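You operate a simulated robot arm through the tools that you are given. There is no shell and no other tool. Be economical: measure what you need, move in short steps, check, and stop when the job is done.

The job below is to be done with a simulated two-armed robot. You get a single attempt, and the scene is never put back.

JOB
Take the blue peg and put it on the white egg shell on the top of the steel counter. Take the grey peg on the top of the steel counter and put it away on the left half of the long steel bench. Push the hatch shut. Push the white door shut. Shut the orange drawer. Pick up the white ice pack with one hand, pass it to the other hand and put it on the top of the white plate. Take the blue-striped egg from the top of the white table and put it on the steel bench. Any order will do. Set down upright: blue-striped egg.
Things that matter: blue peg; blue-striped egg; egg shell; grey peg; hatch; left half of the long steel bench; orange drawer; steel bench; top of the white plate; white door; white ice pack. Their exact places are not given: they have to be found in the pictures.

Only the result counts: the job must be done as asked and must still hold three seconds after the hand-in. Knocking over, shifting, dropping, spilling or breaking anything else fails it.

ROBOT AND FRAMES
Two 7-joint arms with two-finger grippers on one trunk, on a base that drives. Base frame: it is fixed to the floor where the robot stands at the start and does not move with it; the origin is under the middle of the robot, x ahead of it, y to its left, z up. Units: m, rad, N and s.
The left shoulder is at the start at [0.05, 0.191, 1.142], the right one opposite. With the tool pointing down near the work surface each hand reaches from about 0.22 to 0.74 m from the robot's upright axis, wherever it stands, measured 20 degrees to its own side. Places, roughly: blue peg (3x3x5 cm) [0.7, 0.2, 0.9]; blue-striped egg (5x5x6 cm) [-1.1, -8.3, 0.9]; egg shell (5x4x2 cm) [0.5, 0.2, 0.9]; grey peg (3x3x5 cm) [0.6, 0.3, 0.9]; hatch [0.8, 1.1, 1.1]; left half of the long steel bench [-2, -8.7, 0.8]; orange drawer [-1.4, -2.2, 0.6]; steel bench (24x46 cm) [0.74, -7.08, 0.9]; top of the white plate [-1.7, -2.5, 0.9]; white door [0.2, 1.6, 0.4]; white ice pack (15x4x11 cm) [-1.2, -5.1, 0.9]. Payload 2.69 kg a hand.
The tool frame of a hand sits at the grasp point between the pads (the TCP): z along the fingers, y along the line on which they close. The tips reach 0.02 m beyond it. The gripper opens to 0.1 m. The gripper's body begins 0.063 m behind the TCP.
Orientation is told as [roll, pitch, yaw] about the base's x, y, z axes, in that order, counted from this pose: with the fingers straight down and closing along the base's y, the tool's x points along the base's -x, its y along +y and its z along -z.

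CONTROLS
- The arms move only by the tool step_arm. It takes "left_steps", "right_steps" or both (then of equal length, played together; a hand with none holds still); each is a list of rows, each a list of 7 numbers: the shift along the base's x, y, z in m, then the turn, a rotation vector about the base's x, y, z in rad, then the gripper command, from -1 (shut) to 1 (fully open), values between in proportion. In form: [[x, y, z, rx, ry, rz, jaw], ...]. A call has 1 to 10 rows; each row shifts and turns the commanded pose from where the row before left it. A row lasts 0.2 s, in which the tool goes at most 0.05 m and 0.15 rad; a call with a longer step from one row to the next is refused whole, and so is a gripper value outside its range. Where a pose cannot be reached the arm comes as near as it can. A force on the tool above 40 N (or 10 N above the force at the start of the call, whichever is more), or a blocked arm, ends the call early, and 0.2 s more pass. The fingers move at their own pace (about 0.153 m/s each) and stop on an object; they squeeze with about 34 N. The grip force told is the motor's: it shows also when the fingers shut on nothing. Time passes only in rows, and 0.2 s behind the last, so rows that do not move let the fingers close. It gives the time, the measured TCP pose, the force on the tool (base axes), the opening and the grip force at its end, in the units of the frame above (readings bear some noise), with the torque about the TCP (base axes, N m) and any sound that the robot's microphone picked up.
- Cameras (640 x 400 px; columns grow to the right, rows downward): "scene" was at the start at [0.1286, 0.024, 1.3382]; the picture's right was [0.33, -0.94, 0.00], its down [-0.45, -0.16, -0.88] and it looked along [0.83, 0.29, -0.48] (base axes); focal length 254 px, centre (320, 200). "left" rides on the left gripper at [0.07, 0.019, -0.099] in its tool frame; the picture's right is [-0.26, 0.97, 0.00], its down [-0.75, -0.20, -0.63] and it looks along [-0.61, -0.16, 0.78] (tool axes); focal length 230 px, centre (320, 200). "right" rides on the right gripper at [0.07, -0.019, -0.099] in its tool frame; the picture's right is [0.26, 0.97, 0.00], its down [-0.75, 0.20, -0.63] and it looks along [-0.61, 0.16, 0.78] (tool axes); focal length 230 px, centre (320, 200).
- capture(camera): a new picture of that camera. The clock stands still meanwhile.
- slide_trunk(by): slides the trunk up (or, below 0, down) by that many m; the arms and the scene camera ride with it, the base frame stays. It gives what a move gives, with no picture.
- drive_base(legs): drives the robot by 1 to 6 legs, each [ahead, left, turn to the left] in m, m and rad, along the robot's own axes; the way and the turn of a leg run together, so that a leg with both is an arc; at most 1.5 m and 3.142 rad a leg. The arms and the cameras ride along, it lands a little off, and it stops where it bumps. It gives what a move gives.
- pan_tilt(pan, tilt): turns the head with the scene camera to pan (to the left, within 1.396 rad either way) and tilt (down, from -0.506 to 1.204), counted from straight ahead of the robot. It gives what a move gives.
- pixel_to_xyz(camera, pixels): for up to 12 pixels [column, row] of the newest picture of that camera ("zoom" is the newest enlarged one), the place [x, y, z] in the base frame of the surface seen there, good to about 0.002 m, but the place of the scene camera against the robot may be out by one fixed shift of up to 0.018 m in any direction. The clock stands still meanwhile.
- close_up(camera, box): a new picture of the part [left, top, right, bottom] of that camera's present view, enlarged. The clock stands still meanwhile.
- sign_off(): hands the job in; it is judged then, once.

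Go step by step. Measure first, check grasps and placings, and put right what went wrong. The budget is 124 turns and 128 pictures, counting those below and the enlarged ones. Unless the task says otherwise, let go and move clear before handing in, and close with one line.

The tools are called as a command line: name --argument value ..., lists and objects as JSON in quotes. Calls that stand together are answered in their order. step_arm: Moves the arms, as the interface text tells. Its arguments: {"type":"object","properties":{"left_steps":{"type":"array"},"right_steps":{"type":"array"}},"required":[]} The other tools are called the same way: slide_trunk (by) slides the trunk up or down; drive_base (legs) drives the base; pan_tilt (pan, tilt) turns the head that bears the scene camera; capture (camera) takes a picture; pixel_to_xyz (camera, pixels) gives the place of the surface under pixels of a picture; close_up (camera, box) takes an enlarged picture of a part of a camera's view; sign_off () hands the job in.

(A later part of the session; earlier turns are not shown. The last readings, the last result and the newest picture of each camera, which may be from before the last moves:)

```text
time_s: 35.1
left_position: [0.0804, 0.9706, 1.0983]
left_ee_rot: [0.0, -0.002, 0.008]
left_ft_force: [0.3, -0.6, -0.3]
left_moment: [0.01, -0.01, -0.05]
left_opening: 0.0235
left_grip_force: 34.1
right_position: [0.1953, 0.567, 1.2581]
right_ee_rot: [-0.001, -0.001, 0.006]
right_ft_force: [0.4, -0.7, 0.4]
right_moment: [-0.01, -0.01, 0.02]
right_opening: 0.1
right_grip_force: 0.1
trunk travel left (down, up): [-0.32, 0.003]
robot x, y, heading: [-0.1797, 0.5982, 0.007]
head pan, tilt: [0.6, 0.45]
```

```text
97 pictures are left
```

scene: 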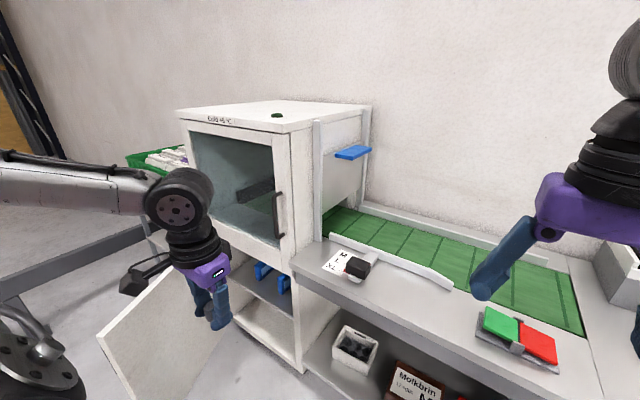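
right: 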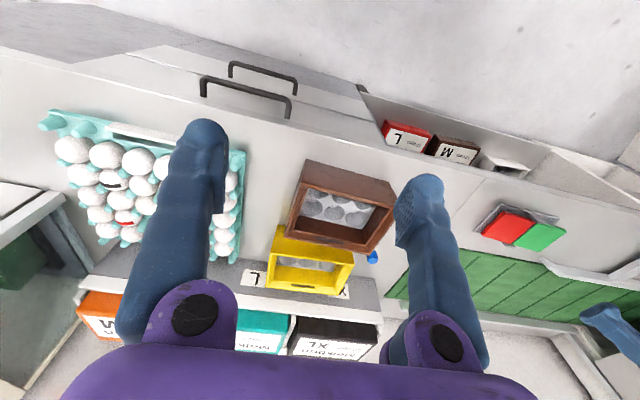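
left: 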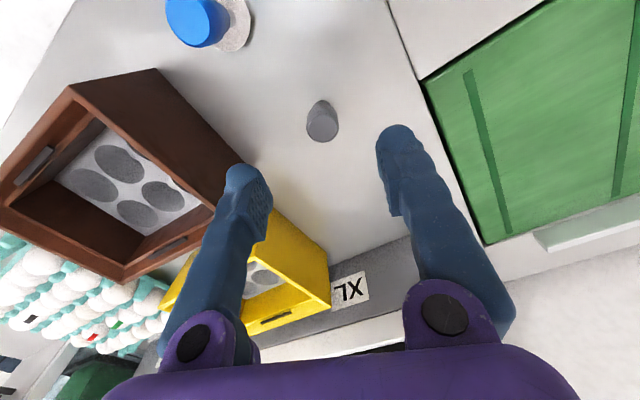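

The hatch is a sliding panel between posts with a blue handle at (353,152), to be pushed down; the white door is the open panel of the lower compartment at (150,330). I measure them.

pixel_to_xyz --camera "scene" --pixels '[[340, 153], [353, 150], [368, 149], [345, 195], [330, 205], [318, 200], [366, 120], [335, 208], [100, 335], [160, 290], [145, 370], [297, 330]]'

close_up --camera "scene" --box '[270, 90, 430, 290]'

pan_tilt --pan 1.1 --tilt 0.6

capture --camera "scene"

```text
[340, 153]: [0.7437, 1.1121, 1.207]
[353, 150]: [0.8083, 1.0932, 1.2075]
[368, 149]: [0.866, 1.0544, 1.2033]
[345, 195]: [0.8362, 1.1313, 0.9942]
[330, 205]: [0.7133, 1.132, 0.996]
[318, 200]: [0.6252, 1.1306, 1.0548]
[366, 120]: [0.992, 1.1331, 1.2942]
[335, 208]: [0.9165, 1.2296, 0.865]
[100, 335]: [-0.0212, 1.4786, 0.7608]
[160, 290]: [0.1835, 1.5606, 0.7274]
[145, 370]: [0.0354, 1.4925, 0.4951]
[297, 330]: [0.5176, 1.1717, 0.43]
```

```text
2.00 times, centred on (350, 190) of scene
```

zoom: 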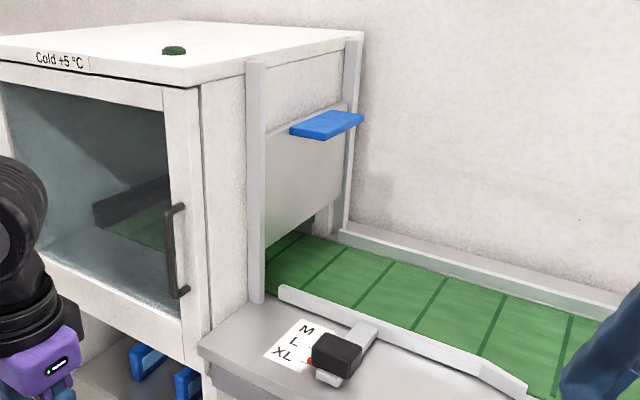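

```text
time_s: 36.0
left_position: [0.0806, 0.9695, 1.0979]
left_ee_rot: [0.0, -0.004, 0.007]
left_ft_force: [0.0, 0.0, -0.6]
left_moment: [0.02, -0.01, 0.02]
left_opening: 0.0234
left_grip_force: 33.8
right_position: [0.1949, 0.5652, 1.2574]
right_ee_rot: [0.002, 0.0, 0.007]
right_ft_force: [-1.1, -0.1, -0.7]
right_moment: [0.0, -0.02, 0.02]
right_opening: 0.0999
right_grip_force: 0.0
trunk travel left (down, up): [-0.32, 0.003]
robot x, y, heading: [-0.1801, 0.5975, 0.008]
head pan, tilt: [1.1, 0.6]
```

```text
95 pictures are left
```

scene: 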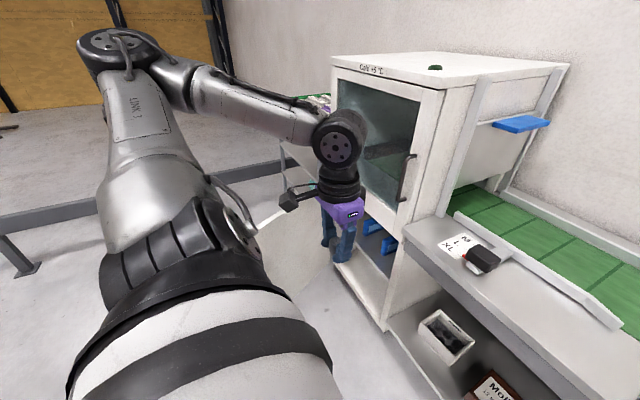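

The hatch panel's bottom is at z≈0.99 and its blue handle at about (0.80,1.08,1.19); it must go down ~0.13 m. I tuck the left hand, drive to about (0.13,0.93) and turn 0.35 left so the right hand can press the handle.

step_arm --left_steps '[[-0.045, 0, 0, 0, 0, 0, -1], [-0.045, 0, 0, 0, 0, 0, -1]]'

drive_base --legs '[[0, 0.33, 0], [0.3, 0, 0], [0, 0, 0.35]]'

pan_tilt --pan -0.1 --tilt 0.4

capture --camera "scene"

capture --camera "right"

```text
time_s: 36.6
left_position: [0.0432, 1.0124, 1.1117]
left_ee_rot: [-0.003, -0.002, 0.007]
left_ft_force: [0.0, 0.5, -0.5]
left_moment: [-0.01, 0.0, -0.02]
left_opening: 0.0236
left_grip_force: 33.9
left hand out of reach, approached as far as the arm can: row 1, 2
right_position: [0.1937, 0.5655, 1.2588]
right_ee_rot: [0.003, 0.0, 0.008]
right_ft_force: [-0.1, -0.2, -0.1]
right_moment: [0.0, -0.05, 0.0]
right_opening: 0.0998
right_grip_force: 0.1
trunk travel left (down, up): [-0.32, 0.003]
robot x, y, heading: [-0.1767, 0.599, 0.01]
head pan, tilt: [1.1, 0.6]
```

```text
time_s: 42.8
left_position: [0.19, 1.3931, 1.1111]
left_ee_rot: [-0.003, 0.001, 0.357]
left_ft_force: [0.3, 0.2, 0.1]
left_moment: [-0.01, -0.01, -0.02]
left_opening: 0.0238
left_grip_force: 33.9
right_position: [0.4853, 1.0248, 1.2577]
right_ee_rot: [0.0, 0.0, 0.355]
right_ft_force: [0.1, 0.1, 0.7]
right_moment: [0.02, 0.0, -0.01]
right_opening: 0.1
right_grip_force: 0.0
trunk travel left (down, up): [-0.32, 0.003]
robot x, y, heading: [0.1213, 0.928, 0.357]
head pan, tilt: [1.1, 0.6]
```

```text
time_s: 44.2
left_position: [0.1904, 1.3934, 1.1109]
left_ee_rot: [-0.002, 0.0, 0.354]
left_ft_force: [0.5, -0.7, 0.1]
left_moment: [-0.02, 0.01, -0.01]
left_opening: 0.0236
left_grip_force: 33.3
right_position: [0.4837, 1.0245, 1.2573]
right_ee_rot: [0.003, 0.001, 0.355]
right_ft_force: [-0.5, 0.2, 0.3]
right_moment: [0.03, 0.02, -0.01]
right_opening: 0.1
right_grip_force: 0.1
trunk travel left (down, up): [-0.32, 0.003]
robot x, y, heading: [0.1223, 0.9264, 0.355]
head pan, tilt: [-0.099, 0.4]
```

```text
94 pictures are left
```

scene: 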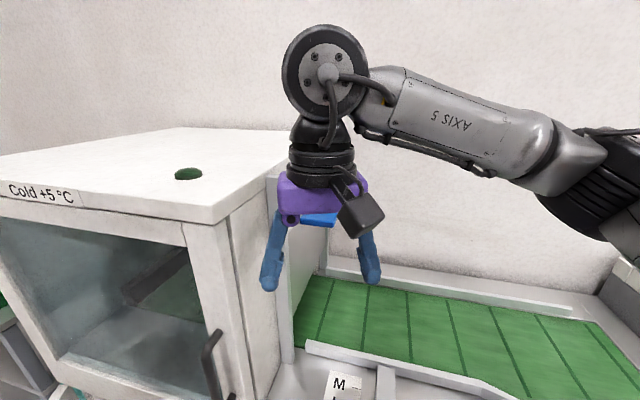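

```text
93 pictures are left
```

right: 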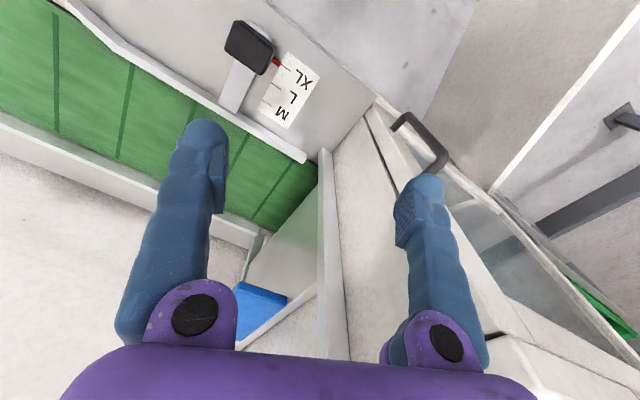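

The palm is wide, so I'll close the right fist and yaw it so the narrow side faces the panel. To gain reach I turn the base another 0.45 left, with the right hand first pulled in.

pixel_to_xyz --camera "right" --pixels '[[240, 300], [262, 292], [280, 300], [250, 330], [295, 275], [325, 300]]'

step_arm --right_steps '[[-0.03, -0.03, 0, 0, 0, 0, -1], [-0.03, -0.03, 0, 0, 0, 0, -1], [0, 0, 0, 0, 0, 0, -1]]'

drive_base --legs '[[0, 0, 0.45]]'

step_arm --right_steps '[[0.02, -0.03, 0.01, 0, 0, 0.13, -1], [0.02, -0.03, 0.01, 0, 0, 0.13, -1], [0.02, -0.02, 0.01, 0, 0, 0.13, -1], [0.02, -0.02, 0, 0, 0, 0.13, -1], [0.02, 0, 0, 0, 0, 0.13, -1], [0.02, 0, 0, 0, 0, 0.12, -1]]'

capture --camera "right"

```text
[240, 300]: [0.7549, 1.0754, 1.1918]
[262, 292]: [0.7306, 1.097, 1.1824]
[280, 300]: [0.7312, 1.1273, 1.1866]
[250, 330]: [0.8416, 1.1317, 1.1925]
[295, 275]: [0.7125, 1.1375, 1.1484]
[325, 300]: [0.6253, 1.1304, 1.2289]
```

```text
time_s: 45.0
left_position: [0.1891, 1.3938, 1.1099]
left_ee_rot: [-0.003, 0.001, 0.356]
left_ft_force: [-0.1, 0.0, -0.4]
left_moment: [0.0, -0.02, 0.02]
left_opening: 0.0232
left_grip_force: 34.0
right_position: [0.4211, 0.9625, 1.2577]
right_ee_rot: [0.0, 0.0, 0.353]
right_ft_force: [-0.2, -0.5, -0.2]
right_moment: [-0.02, 0.0, 0.0]
right_opening: 0.0
right_grip_force: 29.7
trunk travel left (down, up): [-0.32, 0.003]
robot x, y, heading: [0.1206, 0.9267, 0.359]
head pan, tilt: [-0.099, 0.4]
```

```text
time_s: 46.7
left_position: [-0.0204, 1.3758, 1.1119]
left_ee_rot: [-0.002, -0.002, 0.809]
left_ft_force: [-0.2, -0.3, 1.0]
left_moment: [0.01, 0.03, 0.02]
left_opening: 0.0238
left_grip_force: 34.2
right_position: [0.3765, 1.09, 1.2576]
right_ee_rot: [-0.001, 0.0, 0.806]
right_ft_force: [0.9, -0.2, 0.3]
right_moment: [-0.01, 0.0, 0.01]
right_opening: 0.0
right_grip_force: 29.4
trunk travel left (down, up): [-0.32, 0.003]
robot x, y, heading: [0.1212, 0.9257, 0.808]
head pan, tilt: [-0.099, 0.4]
```

```text
time_s: 48.1
left_position: [-0.021, 1.3751, 1.112]
left_ee_rot: [0.0, 0.0, 0.808]
left_ft_force: [0.8, -0.2, -0.2]
left_moment: [0.0, 0.04, 0.02]
left_opening: 0.0237
left_grip_force: 34.5
right_position: [0.4972, 0.9879, 1.2873]
right_ee_rot: [0.001, -0.001, 1.579]
right_ft_force: [0.9, 0.9, -0.4]
right_moment: [0.02, 0.02, 0.01]
right_opening: 0.0
right_grip_force: 29.6
trunk travel left (down, up): [-0.32, 0.003]
robot x, y, heading: [0.1194, 0.9279, 0.809]
head pan, tilt: [-0.099, 0.4]
```

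```text
92 pictures are left
```

right: 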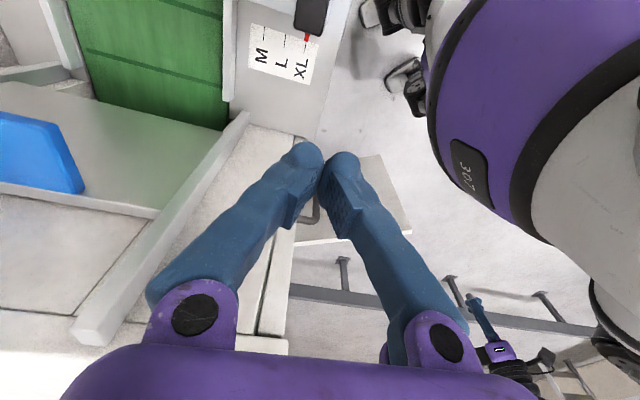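

I see the handle at (35,155). I measure its extent before placing the fist on it.

pixel_to_xyz --camera "right" --pixels '[[55, 130], [70, 190], [10, 115], [10, 180], [35, 150], [40, 118], [80, 180], [150, 200], [240, 120], [90, 150]]'

```text
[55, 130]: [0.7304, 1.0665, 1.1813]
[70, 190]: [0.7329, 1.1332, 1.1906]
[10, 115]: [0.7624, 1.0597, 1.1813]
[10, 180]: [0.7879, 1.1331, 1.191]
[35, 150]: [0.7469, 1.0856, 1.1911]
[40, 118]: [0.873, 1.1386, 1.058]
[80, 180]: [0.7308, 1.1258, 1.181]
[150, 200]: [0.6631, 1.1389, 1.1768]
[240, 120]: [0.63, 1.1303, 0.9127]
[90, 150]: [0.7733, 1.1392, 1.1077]
```

Handle spans x 0.73–0.89, y 1.06–1.13, top z 1.191. I move the fist over (0.78,1.085).

step_arm --right_steps '[[0.045, 0.005, 0, 0, 0, 0, -1], [0.045, 0.005, 0, 0, 0, 0, -1], [0.045, 0.01, 0, 0, 0, 0, -1], [0.045, 0.02, 0, 0, 0, 0, -1], [0.045, 0.02, 0, 0, 0, 0, -1], [0.045, 0.02, -0.005, 0, 0, 0, -1], [0.013, 0.017, -0.03, 0, 0, 0, -1], [0, 0, 0, 0, 0, 0, -1]]'

capture --camera "scene"

```text
time_s: 49.9
left_position: [-0.0222, 1.3758, 1.1117]
left_ee_rot: [-0.002, -0.002, 0.808]
left_ft_force: [0.2, 0.7, -0.2]
left_moment: [0.03, 0.02, 0.0]
left_opening: 0.0235
left_grip_force: 34.3
right_position: [0.6536, 1.0822, 1.2313]
right_ee_rot: [0.0, -0.001, 1.573]
right_ft_force: [-0.1, -0.6, 0.0]
right_moment: [0.01, 0.0, 0.01]
right_opening: 0.0
right_grip_force: 29.5
right hand out of reach, approached as far as the arm can: row 4, 5, 6, 7
trunk travel left (down, up): [-0.32, 0.003]
robot x, y, heading: [0.1211, 0.9269, 0.809]
head pan, tilt: [-0.099, 0.4]
```

```text
91 pictures are left
```

scene: 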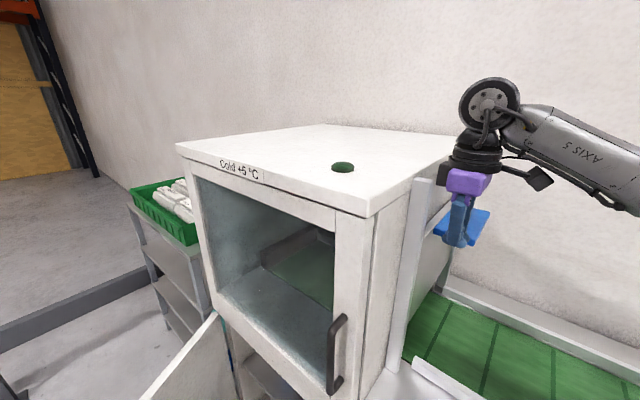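

The hand stops at x≈0.654 (straight-down at this height). I drive 8 cm nearer along world x and tilt the tool forward to extend.

step_arm --right_steps '[[-0.02, -0.02, 0.03, 0, 0, 0, -1], [0, 0, 0, 0, 0, 0, -1]]'

drive_base --legs '[[0.055, -0.058, 0]]'

step_arm --right_steps '[[0.02, 0.0, 0.0, 0, -0.12, 0, -1], [0.02, 0, 0, 0, -0.12, 0, -1], [0.02, 0.005, 0, 0, -0.12, 0, -1], [0.02, 0.005, 0, 0, -0.12, 0, -1], [0, 0, 0, 0, 0, 0, -1]]'

capture --camera "scene"

```text
time_s: 50.5
left_position: [-0.0196, 1.3761, 1.1117]
left_ee_rot: [-0.001, 0.001, 0.807]
left_ft_force: [0.5, 0.6, -1.5]
left_moment: [-0.01, 0.01, -0.04]
left_opening: 0.0235
left_grip_force: 34.0
right_position: [0.6344, 1.0631, 1.2622]
right_ee_rot: [0.002, -0.001, 1.577]
right_ft_force: [-0.3, 0.2, 0.4]
right_moment: [-0.02, -0.02, -0.01]
right_opening: 0.0
right_grip_force: 29.3
trunk travel left (down, up): [-0.32, 0.003]
robot x, y, heading: [0.1196, 0.9224, 0.808]
head pan, tilt: [-0.099, 0.4]
```

```text
time_s: 51.5
left_position: [-0.0007, 1.3752, 1.1127]
left_ee_rot: [-0.002, -0.001, 0.806]
left_ft_force: [0.1, -0.5, -0.3]
left_moment: [-0.03, 0.03, -0.01]
left_opening: 0.0237
left_grip_force: 33.9
right_position: [0.6546, 1.0619, 1.2607]
right_ee_rot: [0.003, -0.001, 1.579]
right_ft_force: [-1.0, -0.1, 0.0]
right_moment: [0.0, 0.01, -0.02]
right_opening: 0.0
right_grip_force: 29.5
trunk travel left (down, up): [-0.32, 0.003]
robot x, y, heading: [0.1399, 0.9306, 0.806]
head pan, tilt: [-0.099, 0.4]
stopped in leg 1: the robot was blocked; the commanded pose is now the measured one
```

```text
time_s: 52.7
left_position: [-0.0009, 1.375, 1.1112]
left_ee_rot: [-0.001, -0.001, 0.805]
left_ft_force: [-0.5, 0.3, 1.7]
left_moment: [0.02, 0.0, -0.01]
left_opening: 0.0235
left_grip_force: 33.7
right_position: [0.7006, 1.0327, 1.2627]
right_ee_rot: [-0.357, 0.02, 1.525]
right_ft_force: [-0.7, 0.0, 0.2]
right_moment: [0.03, -0.02, -0.03]
right_opening: 0.0
right_grip_force: 28.8
right hand out of reach, approached as far as the arm can: row 2, 3, 4
trunk travel left (down, up): [-0.32, 0.003]
robot x, y, heading: [0.1431, 0.9237, 0.809]
head pan, tilt: [-0.099, 0.4]
```

```text
90 pictures are left
```

scene: 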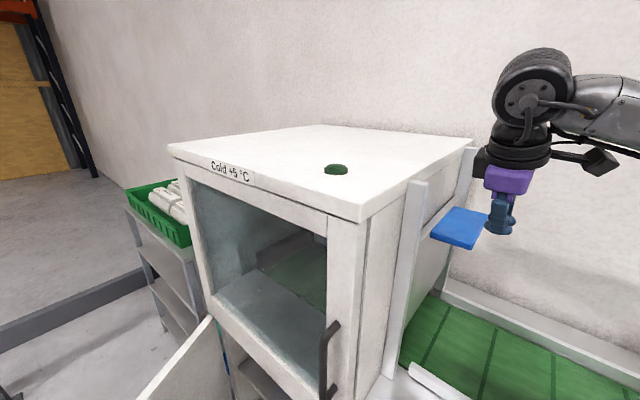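

The base touched the counter and stopped; the tilt gained reach: TCP at (0.70,1.03,1.26). I continue to tilt and move onto the handle.

step_arm --right_steps '[[0.01, 0.01, -0.01, 0, -0.14, 0, -1], [0.01, 0.01, -0.01, 0, -0.14, 0, -1], [0.01, 0.01, 0, 0, -0.14, 0, -1], [0.01, 0.01, 0, 0, -0.1, 0, -1], [0, 0, 0, 0, 0, 0, -1]]'

capture --camera "right"

```text
time_s: 53.9
left_position: [-0.0015, 1.3755, 1.1111]
left_ee_rot: [-0.002, 0.002, 0.806]
left_ft_force: [0.0, 0.5, 0.0]
left_moment: [0.01, 0.02, -0.01]
left_opening: 0.0238
left_grip_force: 34.5
right_position: [0.7434, 1.0723, 1.2452]
right_ee_rot: [-0.877, -0.006, 1.521]
right_ft_force: [0.1, 0.2, -0.4]
right_moment: [-0.01, 0.02, -0.02]
right_opening: 0.0
right_grip_force: 29.3
trunk travel left (down, up): [-0.32, 0.003]
robot x, y, heading: [0.1394, 0.926, 0.806]
head pan, tilt: [-0.099, 0.4]
```

```text
89 pictures are left
```

right: 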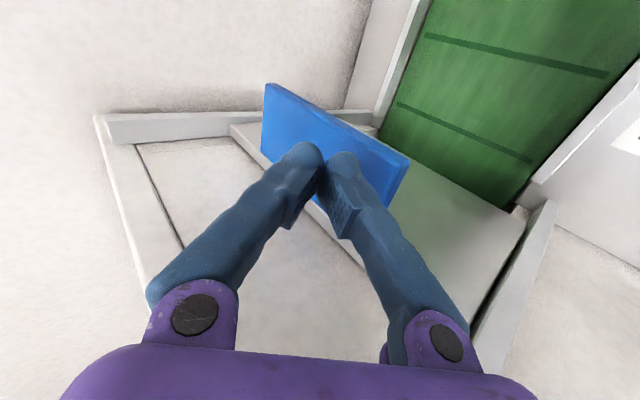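

The fingers are above the handle. I move in 1.5 cm more and press down.

step_arm --right_steps '[[0.015, 0.008, -0.01, 0, 0, 0, -1], [0, 0, -0.025, 0, 0, 0, -1], [0, 0, -0.015, 0, 0, 0, -1], [0, 0, -0.015, 0, 0, 0, -1], [0, 0, -0.015, 0, 0, 0, -1], [0, 0, -0.015, 0, 0, 0, -1], [0, 0, -0.015, 0, 0, 0, -1], [0, 0, -0.015, 0, 0, 0, -1]]'

capture --camera "right"

```text
time_s: 55.7
left_position: [-0.0009, 1.3766, 1.1115]
left_ee_rot: [-0.001, 0.001, 0.807]
left_ft_force: [0.9, 0.2, -0.1]
left_moment: [0.0, 0.04, 0.0]
left_opening: 0.0236
left_grip_force: 34.3
right_position: [0.7565, 1.0782, 1.12]
right_ee_rot: [-0.871, -0.005, 1.521]
right_ft_force: [-0.3, -0.8, 0.5]
right_moment: [0.0, 0.01, -0.01]
right_opening: 0.0001
right_grip_force: 29.8
trunk travel left (down, up): [-0.32, 0.003]
robot x, y, heading: [0.1404, 0.9268, 0.802]
head pan, tilt: [-0.099, 0.4]
```

```text
88 pictures are left
```

right: 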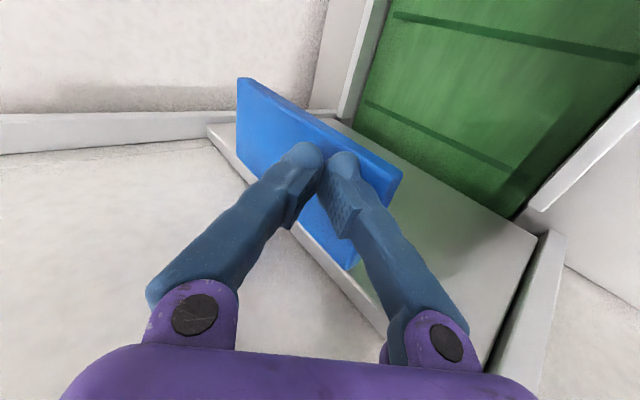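

The hatch is moving down with the fist. I keep pressing until resistance.

step_arm --right_steps '[[0, 0, -0.015, 0, 0, 0, -1], [0, 0, -0.015, 0, 0, 0, -1], [0, 0, -0.015, 0, 0, 0, -1], [0, 0, -0.015, 0, 0, 0, -1], [0, 0, -0.015, 0, 0, 0, -1], [0, 0, -0.015, 0, 0, 0, -1]]'

capture --camera "right"

capture --camera "scene"

```text
time_s: 56.4
left_position: [-0.0031, 1.3752, 1.1117]
left_ee_rot: [-0.003, -0.001, 0.805]
left_ft_force: [-0.5, 0.7, 0.2]
left_moment: [-0.02, 0.04, -0.03]
left_opening: 0.0238
left_grip_force: 34.6
right_position: [0.758, 1.0795, 1.1016]
right_ee_rot: [-0.9, -0.026, 1.515]
right_ft_force: [-10.5, -6.7, 21.9]
right_moment: [-0.29, 0.17, -0.11]
right_opening: 0.0002
right_grip_force: 29.5
trunk travel left (down, up): [-0.32, 0.003]
robot x, y, heading: [0.1387, 0.9232, 0.803]
head pan, tilt: [-0.099, 0.4]
stopped in row 3 (right hand): the force on the tool passed its limit at 50 N (the readings are from after the stop); the commanded pose is now the measured one
```

```text
87 pictures are left
```

right: 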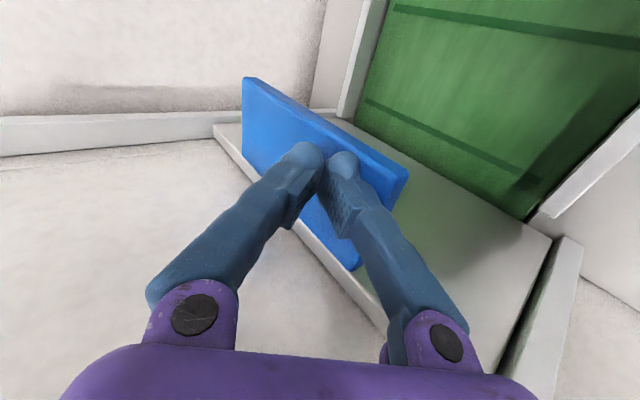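

```text
86 pictures are left
```

scene: 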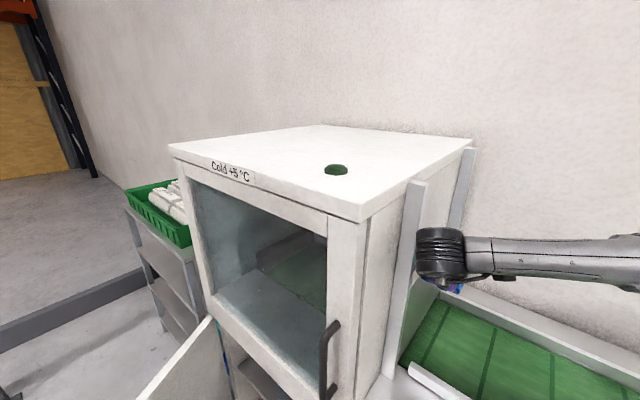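

A 50 N stop came at TCP z=1.10. I measure the handle and the panel's bottom edge to see whether it's shut.

pixel_to_xyz --camera "right" --pixels '[[260, 110], [345, 250], [395, 180], [520, 225], [500, 230], [530, 190], [450, 250], [440, 165], [545, 185], [470, 80]]'

close_up --camera "right" --box '[380, 40, 640, 280]'

```text
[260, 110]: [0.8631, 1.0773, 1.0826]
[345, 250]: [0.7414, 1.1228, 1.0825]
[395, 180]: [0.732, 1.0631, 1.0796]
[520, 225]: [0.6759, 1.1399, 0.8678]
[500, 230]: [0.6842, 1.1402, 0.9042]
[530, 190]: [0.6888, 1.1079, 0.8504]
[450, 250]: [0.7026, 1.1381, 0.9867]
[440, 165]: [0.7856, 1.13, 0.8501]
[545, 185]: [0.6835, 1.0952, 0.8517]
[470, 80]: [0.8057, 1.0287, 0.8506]
```

```text
1.67 times, centred on (510, 160) of right
```

zoom: 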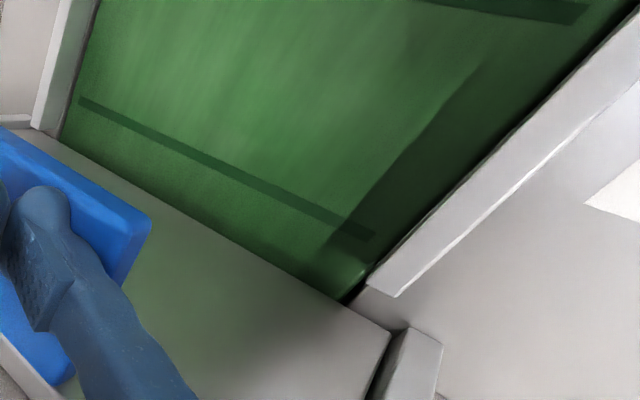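

The panel bottom is at the conveyor (z≈0.85–0.86). I press once more to make sure it's at its stop, then lift off.

step_arm --right_steps '[[0, 0, -0.01, 0, 0, 0, -1], [0, 0, -0.01, 0, 0, 0, -1]]'

capture --camera "right"

pixel_to_xyz --camera "right" --pixels '[[260, 110], [345, 250], [395, 180], [480, 207], [500, 215], [490, 207], [470, 200]]'

```text
time_s: 56.8
left_position: [-0.0024, 1.3753, 1.111]
left_ee_rot: [-0.002, -0.002, 0.804]
left_ft_force: [0.6, 0.1, -0.2]
left_moment: [0.0, 0.03, -0.03]
left_opening: 0.0236
left_grip_force: 34.2
right_position: [0.7605, 1.0817, 1.1009]
right_ee_rot: [-0.912, -0.037, 1.512]
right_ft_force: [-8.9, -4.8, 20.3]
right_moment: [-0.27, 0.18, -0.04]
right_opening: 0.0
right_grip_force: 29.9
trunk travel left (down, up): [-0.32, 0.003]
robot x, y, heading: [0.1413, 0.926, 0.808]
head pan, tilt: [-0.099, 0.4]
stopped in row 1 (right hand): the force on the tool passed its limit at 47 N (the readings are from after the stop); the commanded pose is now the measured one
```

```text
84 pictures are left
```

right: 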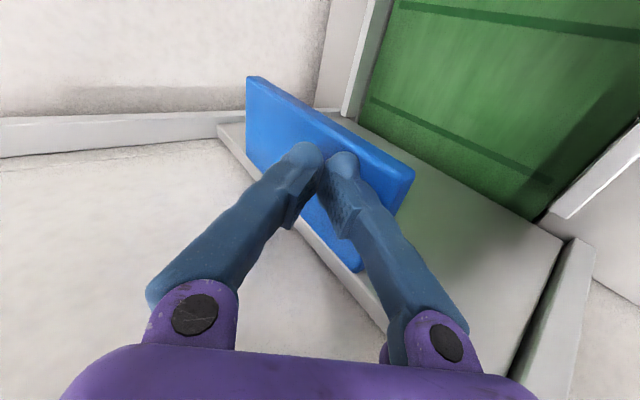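

```text
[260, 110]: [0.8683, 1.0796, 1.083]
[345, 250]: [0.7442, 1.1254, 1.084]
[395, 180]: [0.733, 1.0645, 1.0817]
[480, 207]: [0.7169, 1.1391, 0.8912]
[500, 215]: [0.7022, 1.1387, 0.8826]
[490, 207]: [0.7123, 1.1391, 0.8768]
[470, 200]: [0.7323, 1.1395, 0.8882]
```

The handle stayed at z≈1.083 under 47 N: the hatch is shut. I lift off and retract the right hand, undoing the tilt and yaw.

step_arm --right_steps '[[0, -0.01, 0.045, 0, 0, 0, -1], [0, -0.02, 0.045, 0, 0, 0, -1], [-0.03, -0.02, 0.02, 0, 0.13, 0, -1], [-0.03, -0.02, 0, 0, 0.14, 0, -1], [-0.03, -0.02, 0, 0, 0.14, 0, -1], [-0.03, -0.02, 0, 0, 0.14, 0, -1], [-0.03, -0.02, 0, 0, 0.14, 0, -1], [-0.04, -0.01, 0, 0, 0.14, 0, -1], [0, 0, 0, 0, 0, -0.14, -1], [0, 0, 0, 0, 0, -0.14, -1]]'

step_arm --right_steps '[[-0.03, -0.02, 0, 0, 0, -0.14, -1], [-0.03, -0.02, 0, 0, 0, -0.14, -1], [-0.03, -0.02, 0, 0, 0, -0.14, -1]]'

```text
time_s: 59.0
left_position: [-0.0013, 1.3764, 1.1111]
left_ee_rot: [-0.002, -0.001, 0.805]
left_ft_force: [0.4, -0.8, -0.8]
left_moment: [0.01, -0.02, -0.03]
left_opening: 0.0234
left_grip_force: 33.6
right_position: [0.5721, 0.9408, 1.2055]
right_ee_rot: [-0.077, 0.024, 1.227]
right_ft_force: [-0.5, -0.7, -0.3]
right_moment: [-0.01, 0.01, 0.03]
right_opening: 0.0002
right_grip_force: 29.5
trunk travel left (down, up): [-0.32, 0.003]
robot x, y, heading: [0.1389, 0.9263, 0.805]
head pan, tilt: [-0.099, 0.4]
```

```text
time_s: 59.8
left_position: [-0.002, 1.3743, 1.1117]
left_ee_rot: [-0.001, 0.002, 0.807]
left_ft_force: [-0.1, 0.9, -1.1]
left_moment: [0.01, 0.0, -0.02]
left_opening: 0.0235
left_grip_force: 34.4
right_position: [0.4923, 0.8919, 1.2222]
right_ee_rot: [-0.08, 0.023, 0.806]
right_ft_force: [0.0, 1.2, 0.2]
right_moment: [-0.01, 0.02, -0.02]
right_opening: 0.0
right_grip_force: 28.9
right hand out of reach, approached as far as the arm can: row 3
trunk travel left (down, up): [-0.32, 0.003]
robot x, y, heading: [0.1434, 0.9249, 0.808]
head pan, tilt: [-0.099, 0.4]
```

I back away from the counter, square up and shift left to view the white door from outside.

drive_base --legs '[[-0.519, 0.542, 0], [0, 0, -0.807], [0, 0.45, 0]]'

pan_tilt --pan 0.2 --tilt 0.55

capture --camera "scene"

```text
time_s: 64.2
left_position: [-0.6619, 1.3779, 1.1107]
left_ee_rot: [-0.003, 0.0, 0.806]
left_ft_force: [-1.1, -0.2, -0.8]
left_moment: [-0.02, 0.01, 0.01]
left_opening: 0.0236
left_grip_force: 34.3
right_position: [-0.1689, 0.8945, 1.2239]
right_ee_rot: [-0.079, 0.023, 0.805]
right_ft_force: [-0.3, 1.0, 0.4]
right_moment: [-0.04, -0.01, 0.02]
right_opening: 0.0001
right_grip_force: 29.9
trunk travel left (down, up): [-0.32, 0.003]
robot x, y, heading: [-0.5232, 0.9275, 0.805]
head pan, tilt: [-0.099, 0.4]
stopped in leg 1: the robot was blocked; the commanded pose is now the measured one
```

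```text
time_s: 65.0
left_position: [-0.6615, 1.3776, 1.111]
left_ee_rot: [-0.003, 0.001, 0.805]
left_ft_force: [0.7, 0.0, -0.2]
left_moment: [0.02, 0.0, -0.02]
left_opening: 0.0236
left_grip_force: 34.0
right_position: [-0.1677, 0.8948, 1.2231]
right_ee_rot: [-0.077, 0.023, 0.806]
right_ft_force: [0.0, -0.2, -0.1]
right_moment: [-0.04, 0.04, 0.04]
right_opening: 0.0001
right_grip_force: 29.8
trunk travel left (down, up): [-0.32, 0.003]
robot x, y, heading: [-0.5228, 0.9299, 0.808]
head pan, tilt: [0.201, 0.55]
```

```text
83 pictures are left
```

scene: 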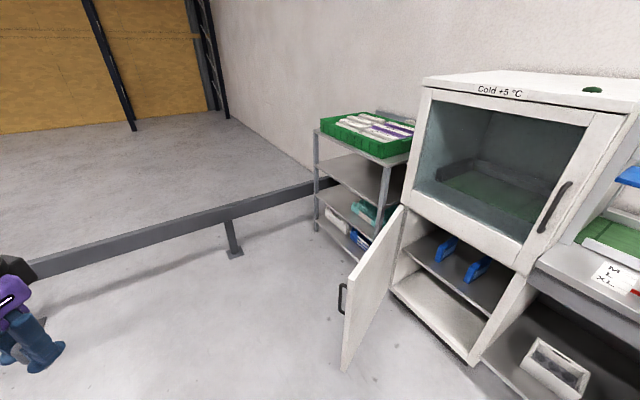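

Something behind blocked the base at x≈−0.52. The door shows its outer face with handle at (342,298); I measure the door, the rail and look around behind.

pixel_to_xyz --camera "scene" --pixels '[[401, 212], [392, 240], [350, 325], [345, 365], [398, 300], [342, 298], [232, 245], [330, 195], [40, 275], [380, 285], [485, 360], [393, 275]]'

pan_tilt --pan 1.39 --tilt 0.6

capture --camera "scene"

pan_tilt --pan -1.39 --tilt 0.5

capture --camera "scene"

```text
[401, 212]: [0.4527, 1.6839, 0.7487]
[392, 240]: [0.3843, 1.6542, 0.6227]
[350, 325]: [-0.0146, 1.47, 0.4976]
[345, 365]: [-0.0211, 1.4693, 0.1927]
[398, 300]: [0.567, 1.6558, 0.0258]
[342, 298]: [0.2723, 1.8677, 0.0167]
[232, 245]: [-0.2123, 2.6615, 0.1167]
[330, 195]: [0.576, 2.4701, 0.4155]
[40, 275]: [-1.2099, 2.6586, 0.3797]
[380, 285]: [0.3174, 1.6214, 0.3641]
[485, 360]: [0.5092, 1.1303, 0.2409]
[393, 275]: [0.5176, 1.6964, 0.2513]
```

```text
time_s: 66.4
left_position: [-0.6613, 1.3772, 1.1116]
left_ee_rot: [-0.002, 0.0, 0.805]
left_ft_force: [-0.1, 0.6, 0.0]
left_moment: [0.02, -0.01, 0.04]
left_opening: 0.0238
left_grip_force: 33.7
right_position: [-0.1679, 0.8931, 1.2235]
right_ee_rot: [-0.077, 0.023, 0.808]
right_ft_force: [0.2, 0.7, 0.0]
right_moment: [0.0, -0.01, -0.01]
right_opening: 0.0002
right_grip_force: 29.5
trunk travel left (down, up): [-0.32, 0.003]
robot x, y, heading: [-0.5212, 0.928, 0.802]
head pan, tilt: [1.389, 0.6]
```

```text
82 pictures are left
```

scene: 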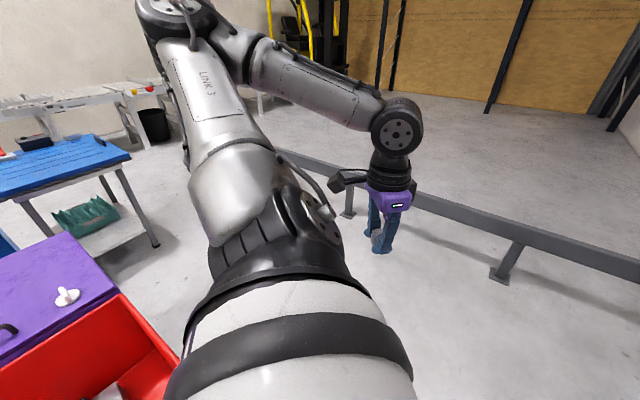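

```text
time_s: 68.8
left_position: [-0.6615, 1.3758, 1.1111]
left_ee_rot: [-0.001, -0.002, 0.804]
left_ft_force: [0.4, -0.4, -0.1]
left_moment: [0.01, 0.01, 0.0]
left_opening: 0.0235
left_grip_force: 34.3
right_position: [-0.1677, 0.8915, 1.2234]
right_ee_rot: [-0.079, 0.021, 0.806]
right_ft_force: [0.2, -0.6, -0.7]
right_moment: [-0.02, -0.06, -0.02]
right_opening: 0.0
right_grip_force: 29.6
trunk travel left (down, up): [-0.32, 0.003]
robot x, y, heading: [-0.5201, 0.9275, 0.805]
head pan, tilt: [-1.389, 0.499]
```

```text
81 pictures are left
```

scene: 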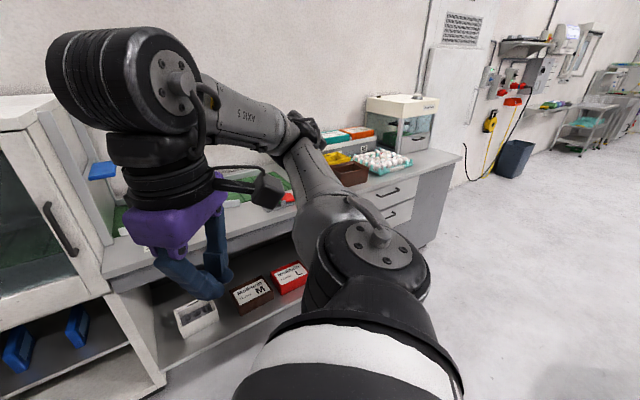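

The door's hinge is at ≈(0.48,1.69), its free edge at (−0.02,1.47), outer face on the far (+y) side; it needs a push first to −y, then +x. A red bin lies behind me. I move to about (−0.45,1.58), heading 0.

drive_base --legs '[[0.049, -0.05, 0], [0.469, 0.451, 0], [0, 0, -0.805]]'

slide_trunk --by -0.3

pan_tilt --pan -0.1 --tilt 0.6

capture --camera "scene"

```text
time_s: 76.1
left_position: [-0.2188, 1.9876, 1.1116]
left_ee_rot: [-0.002, 0.0, -0.012]
left_ft_force: [-0.5, 0.5, 0.0]
left_moment: [0.0, -0.01, 0.0]
left_opening: 0.0236
left_grip_force: 34.2
right_position: [-0.2325, 1.2948, 1.223]
right_ee_rot: [-0.078, 0.022, -0.011]
right_ft_force: [0.0, 0.4, -0.8]
right_moment: [-0.02, 0.0, -0.03]
right_opening: 0.0
right_grip_force: 29.4
trunk travel left (down, up): [-0.32, 0.003]
robot x, y, heading: [-0.4545, 1.5756, -0.01]
head pan, tilt: [-1.389, 0.499]
```

```text
time_s: 79.1
left_position: [-0.2198, 1.9864, 0.8115]
left_ee_rot: [0.0, 0.001, -0.01]
left_ft_force: [1.1, 0.2, 0.6]
left_moment: [0.0, -0.04, 0.0]
left_opening: 0.0237
left_grip_force: 33.6
right_position: [-0.2326, 1.2945, 0.9222]
right_ee_rot: [-0.078, 0.022, -0.008]
right_ft_force: [0.6, 0.0, 0.6]
right_moment: [0.0, -0.01, 0.01]
right_opening: 0.0001
right_grip_force: 29.4
trunk travel left (down, up): [-0.02, 0.303]
robot x, y, heading: [-0.4502, 1.5756, -0.009]
head pan, tilt: [-1.389, 0.499]
```

```text
time_s: 80.6
left_position: [-0.2199, 1.9862, 0.8118]
left_ee_rot: [-0.001, 0.001, -0.01]
left_ft_force: [-1.0, 0.2, -0.6]
left_moment: [0.0, 0.0, 0.01]
left_opening: 0.0235
left_grip_force: 34.0
right_position: [-0.2341, 1.2952, 0.9229]
right_ee_rot: [-0.078, 0.023, -0.01]
right_ft_force: [-0.2, -0.2, 0.1]
right_moment: [0.02, -0.02, -0.02]
right_opening: 0.0
right_grip_force: 30.0
trunk travel left (down, up): [-0.02, 0.303]
robot x, y, heading: [-0.4496, 1.574, -0.01]
head pan, tilt: [-0.099, 0.6]
```

```text
80 pictures are left
```

scene: 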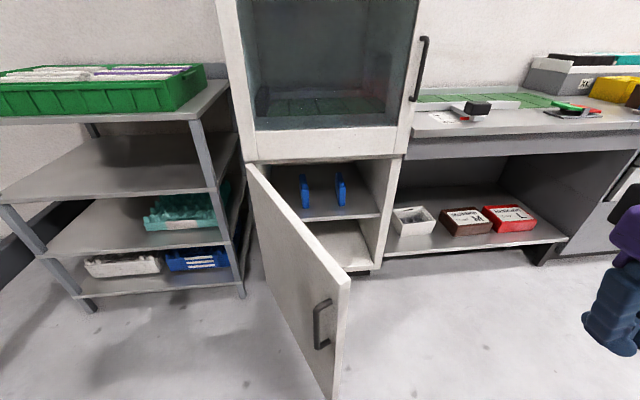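

The door's outer face and handle (322,325) are visible. I shift left 0.22 so the door falls in the right hand's zone, then bring the right fist to the outer side of the door near its free edge.

drive_base --legs '[[0, 0.22, 0]]'

step_arm --right_steps '[[0, 0.045, -0.01, 0.08, 0, 0, -1], [0.01, 0.045, -0.015, 0, 0, 0, -1], [0.03, 0.035, -0.015, 0, 0, 0, -1], [0.04, 0.02, -0.02, 0, 0, 0, -1], [0.045, 0, -0.02, 0, 0, 0, -1], [0.045, 0, -0.02, 0, 0, 0, -1], [0.045, 0, -0.02, 0, 0, 0, -1], [0.045, 0, -0.02, 0, 0, 0, -1], [0.03, 0, -0.04, 0, 0, 0, -1], [0, 0, -0.045, 0, 0, 0, -1]]'

capture --camera "scene"

```text
time_s: 83.1
left_position: [-0.2167, 2.2042, 0.8103]
left_ee_rot: [-0.002, -0.001, -0.013]
left_ft_force: [-0.7, -0.1, -0.8]
left_moment: [0.01, 0.01, 0.0]
left_opening: 0.0236
left_grip_force: 34.2
right_position: [-0.2311, 1.5141, 0.9232]
right_ee_rot: [-0.079, 0.021, -0.01]
right_ft_force: [-0.2, 0.6, 0.1]
right_moment: [-0.02, 0.0, -0.01]
right_opening: 0.0
right_grip_force: 29.6
trunk travel left (down, up): [-0.02, 0.303]
robot x, y, heading: [-0.4484, 1.7913, -0.011]
head pan, tilt: [-0.099, 0.6]
```

```text
time_s: 85.3
left_position: [-0.2168, 2.2043, 0.8105]
left_ee_rot: [0.0, 0.001, -0.012]
left_ft_force: [-0.4, -0.2, 0.5]
left_moment: [0.02, 0.02, 0.04]
left_opening: 0.0235
left_grip_force: 33.8
right_position: [0.0641, 1.6572, 0.7055]
right_ee_rot: [0.002, 0.022, -0.009]
right_ft_force: [0.2, 0.5, 0.3]
right_moment: [0.01, -0.02, 0.0]
right_opening: 0.0001
right_grip_force: 29.3
right hand out of reach, approached as far as the arm can: row 1
trunk travel left (down, up): [-0.02, 0.303]
robot x, y, heading: [-0.4444, 1.794, -0.009]
head pan, tilt: [-0.099, 0.6]
```

```text
79 pictures are left
```

scene: 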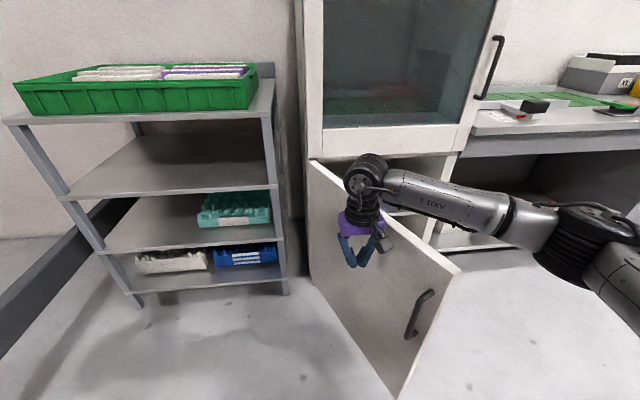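

The fist is on the outer side of the door. I lower it a bit and push in −y, then diagonally.

step_arm --right_steps '[[0, -0.03, -0.04, 0, 0, 0, -1], [0, -0.03, -0.04, 0, 0, 0, -1], [0, -0.04, 0, 0, 0, 0, -1], [0.005, -0.04, 0, 0, 0, 0, -1], [0.01, -0.035, 0, 0, 0, 0, -1], [0.015, -0.035, 0, 0, 0, 0, -1], [0.015, -0.035, 0, 0, 0, 0, -1], [0.02, -0.035, 0, 0, 0, 0, -1], [0.02, -0.035, 0, 0, 0, 0, -1], [0.025, -0.03, 0, 0, 0, 0, -1]]'

capture --camera "scene"

```text
time_s: 87.5
left_position: [-0.2172, 2.2047, 0.8119]
left_ee_rot: [-0.003, 0.0, -0.013]
left_ft_force: [-0.4, -1.0, -0.5]
left_moment: [0.01, 0.0, -0.01]
left_opening: 0.0236
left_grip_force: 34.2
right_position: [0.1456, 1.3439, 0.6217]
right_ee_rot: [0.003, 0.024, -0.007]
right_ft_force: [-0.7, -0.2, -0.6]
right_moment: [-0.01, 0.01, -0.04]
right_opening: 0.0
right_grip_force: 29.6
right hand out of reach, approached as far as the arm can: row 10
trunk travel left (down, up): [-0.02, 0.303]
robot x, y, heading: [-0.45, 1.7934, -0.009]
head pan, tilt: [-0.099, 0.6]
```

```text
78 pictures are left
```

scene: 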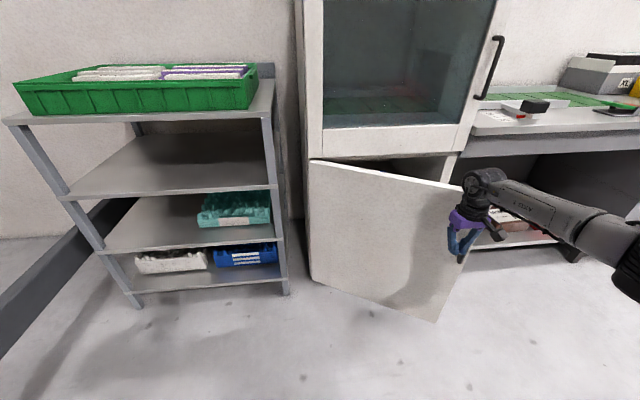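

The door is about two-thirds shut. I drive forward 0.27 m so the fist pushes it further.

drive_base --legs '[[0.26, 0, 0]]'

capture --camera "scene"

```text
time_s: 89.4
left_position: [0.0451, 2.2003, 0.8106]
left_ee_rot: [-0.004, 0.001, -0.015]
left_ft_force: [-0.2, -0.9, -0.2]
left_moment: [-0.02, 0.01, 0.0]
left_opening: 0.0236
left_grip_force: 34.0
right_position: [0.4063, 1.3401, 0.6228]
right_ee_rot: [0.002, 0.025, -0.009]
right_ft_force: [-0.8, 0.4, -0.4]
right_moment: [0.01, 0.01, 0.01]
right_opening: 0.0
right_grip_force: 29.8
trunk travel left (down, up): [-0.02, 0.303]
robot x, y, heading: [-0.1876, 1.7896, -0.016]
head pan, tilt: [-0.099, 0.6]
```

```text
77 pictures are left
```

scene: 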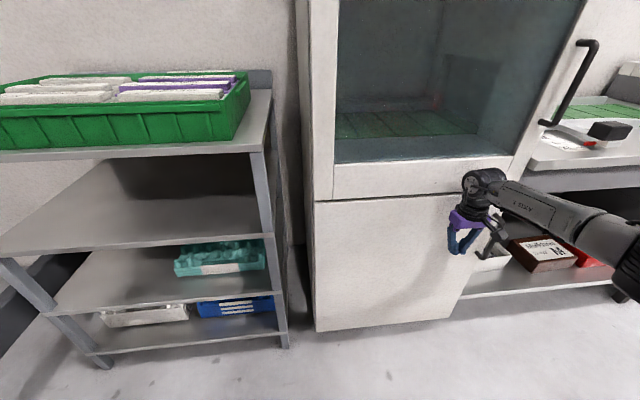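

The door is almost shut. I finish the push with the arm in small steps until force rises.

step_arm --right_steps '[[0.015, 0, 0, 0, 0, 0, -1], [0.015, 0, 0, 0, 0, 0, -1], [0.01, 0, 0, 0, 0, 0, -1], [0.01, 0, 0, 0, 0, 0, -1], [0.01, 0, 0, 0, 0, 0, -1], [0.01, 0, 0, 0, 0, 0, -1], [0.01, 0, 0, 0, 0, 0, -1]]'

capture --camera "scene"

```text
time_s: 91.0
left_position: [0.0447, 2.2011, 0.8111]
left_ee_rot: [-0.002, 0.001, -0.014]
left_ft_force: [0.3, 0.4, -0.3]
left_moment: [0.03, -0.02, 0.01]
left_opening: 0.0235
left_grip_force: 34.1
right_position: [0.4125, 1.3405, 0.6228]
right_ee_rot: [0.0, 0.026, -0.01]
right_ft_force: [-1.1, -0.2, 0.0]
right_moment: [-0.01, 0.0, -0.04]
right_opening: 0.0
right_grip_force: 29.5
right hand out of reach, approached as far as the arm can: row 1, 2, 3, 4, 5, 6, 7
trunk travel left (down, up): [-0.02, 0.303]
robot x, y, heading: [-0.1826, 1.7923, -0.011]
head pan, tilt: [-0.099, 0.6]
```

```text
76 pictures are left
```

scene: 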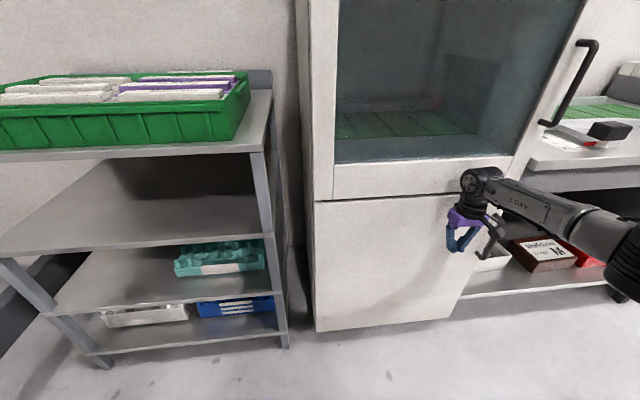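

The arm is at its limit; I drive ahead a little more to seat the door.

drive_base --legs '[[0.06, 0, 0]]'

capture --camera "scene"

pixel_to_xyz --camera "scene" --pixels '[[320, 250], [400, 240], [440, 290], [430, 215], [400, 180], [480, 175]]'

```text
time_s: 91.8
left_position: [0.0747, 2.2001, 0.812]
left_ee_rot: [-0.003, -0.003, -0.016]
left_ft_force: [-0.4, 0.6, 0.1]
left_moment: [-0.01, -0.02, -0.03]
left_opening: 0.0234
left_grip_force: 34.3
right_position: [0.4344, 1.3382, 0.6235]
right_ee_rot: [0.006, 0.047, -0.002]
right_ft_force: [-17.3, 4.8, 9.4]
right_moment: [-0.36, -2.47, 0.4]
right_opening: 0.0
right_grip_force: 30.0
trunk travel left (down, up): [-0.02, 0.303]
robot x, y, heading: [-0.1593, 1.7876, -0.016]
head pan, tilt: [-0.099, 0.6]
stopped in leg 1: the force on the tool passed its limit at 169 N (the readings are from after the stop); the commanded pose is now the measured one
```

```text
75 pictures are left
```

scene: 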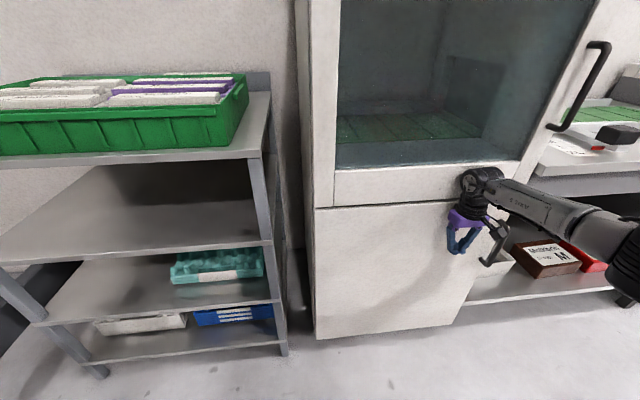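

```text
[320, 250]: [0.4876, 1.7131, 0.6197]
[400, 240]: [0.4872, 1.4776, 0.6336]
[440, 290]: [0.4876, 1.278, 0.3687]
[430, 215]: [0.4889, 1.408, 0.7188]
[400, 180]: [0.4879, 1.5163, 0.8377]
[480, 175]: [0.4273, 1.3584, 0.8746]
```

Door face is flush with the cabinet (x≈0.4876 everywhere): shut. I back away, raise the trunk, tuck the right hand, and turn to look down the room.

drive_base --legs '[[-0.12, 0, 0]]'

slide_trunk --by 0.2

step_arm --right_steps '[[-0.045, 0.02, 0.02, 0, 0, 0, -1], [-0.04, 0.02, 0.02, 0, 0, 0, -1], [-0.035, 0.03, 0.02, 0, 0, 0, -1], [-0.03, 0.03, 0.02, 0, 0, 0, -1], [-0.02, 0.03, 0.02, 0, 0, 0, -1], [0, 0.03, 0.04, 0, 0, 0, -1], [0, 0.03, 0.04, 0, 0, 0, -1], [0, 0, 0.045, 0, 0, 0, -1]]'

drive_base --legs '[[0, 0, -1.55]]'

pan_tilt --pan 0 --tilt 0.35

capture --camera "scene"

```text
time_s: 93.1
left_position: [-0.0429, 2.2012, 0.8125]
left_ee_rot: [0.0, 0.0, -0.015]
left_ft_force: [0.4, -0.1, -0.8]
left_moment: [0.0, 0.0, 0.01]
left_opening: 0.0235
left_grip_force: 34.4
right_position: [0.3179, 1.3415, 0.622]
right_ee_rot: [0.006, 0.05, -0.001]
right_ft_force: [0.7, -0.2, 0.1]
right_moment: [0.03, 0.0, -0.01]
right_opening: 0.0
right_grip_force: 29.8
trunk travel left (down, up): [-0.02, 0.303]
robot x, y, heading: [-0.2738, 1.7932, -0.011]
head pan, tilt: [-0.099, 0.6]
```

```text
time_s: 95.2
left_position: [-0.0427, 2.2018, 1.0116]
left_ee_rot: [-0.001, 0.0, -0.016]
left_ft_force: [-0.4, 0.3, -0.1]
left_moment: [0.04, 0.0, 0.01]
left_opening: 0.0237
left_grip_force: 33.4
right_position: [0.3181, 1.3409, 0.8224]
right_ee_rot: [0.006, 0.05, -0.002]
right_ft_force: [-1.0, -0.5, -0.6]
right_moment: [-0.01, -0.01, -0.01]
right_opening: 0.0
right_grip_force: 29.7
trunk travel left (down, up): [-0.22, 0.103]
robot x, y, heading: [-0.2733, 1.7938, -0.014]
head pan, tilt: [-0.099, 0.6]
```

```text
refused: row 1 steps farther than a row can; nothing moved
```

```text
time_s: 99.5
left_position: [0.1273, 1.5463, 1.0105]
left_ee_rot: [-0.002, 0.001, -1.619]
left_ft_force: [0.2, 1.0, -1.6]
left_moment: [0.01, 0.01, 0.01]
left_opening: 0.0233
left_grip_force: 34.1
right_position: [-0.7455, 1.214, 0.8214]
right_ee_rot: [0.006, 0.051, -1.606]
right_ft_force: [0.3, -0.7, -0.1]
right_moment: [-0.01, 0.01, -0.03]
right_opening: 0.0
right_grip_force: 29.4
trunk travel left (down, up): [-0.22, 0.103]
robot x, y, heading: [-0.2763, 1.7939, -1.615]
head pan, tilt: [-0.099, 0.6]
```

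```text
time_s: 100.3
left_position: [0.1264, 1.5472, 1.0109]
left_ee_rot: [-0.002, -0.001, -1.622]
left_ft_force: [0.0, -0.1, 0.7]
left_moment: [0.0, 0.02, 0.0]
left_opening: 0.0235
left_grip_force: 34.0
right_position: [-0.7462, 1.2151, 0.8226]
right_ee_rot: [0.005, 0.05, -1.605]
right_ft_force: [1.0, -0.3, 0.3]
right_moment: [-0.01, 0.0, 0.0]
right_opening: 0.0
right_grip_force: 29.5
trunk travel left (down, up): [-0.22, 0.103]
robot x, y, heading: [-0.274, 1.7929, -1.623]
head pan, tilt: [0.0, 0.351]
```

```text
74 pictures are left
```

scene: 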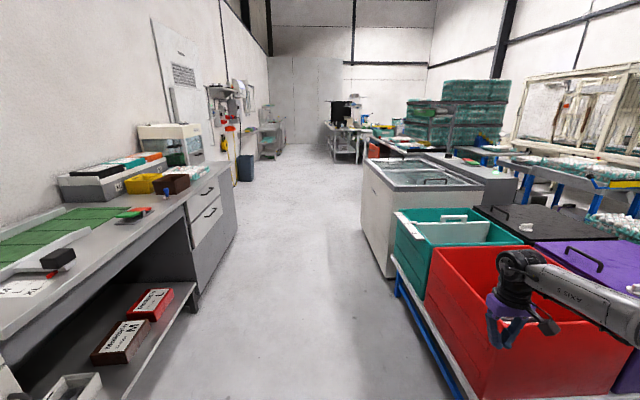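

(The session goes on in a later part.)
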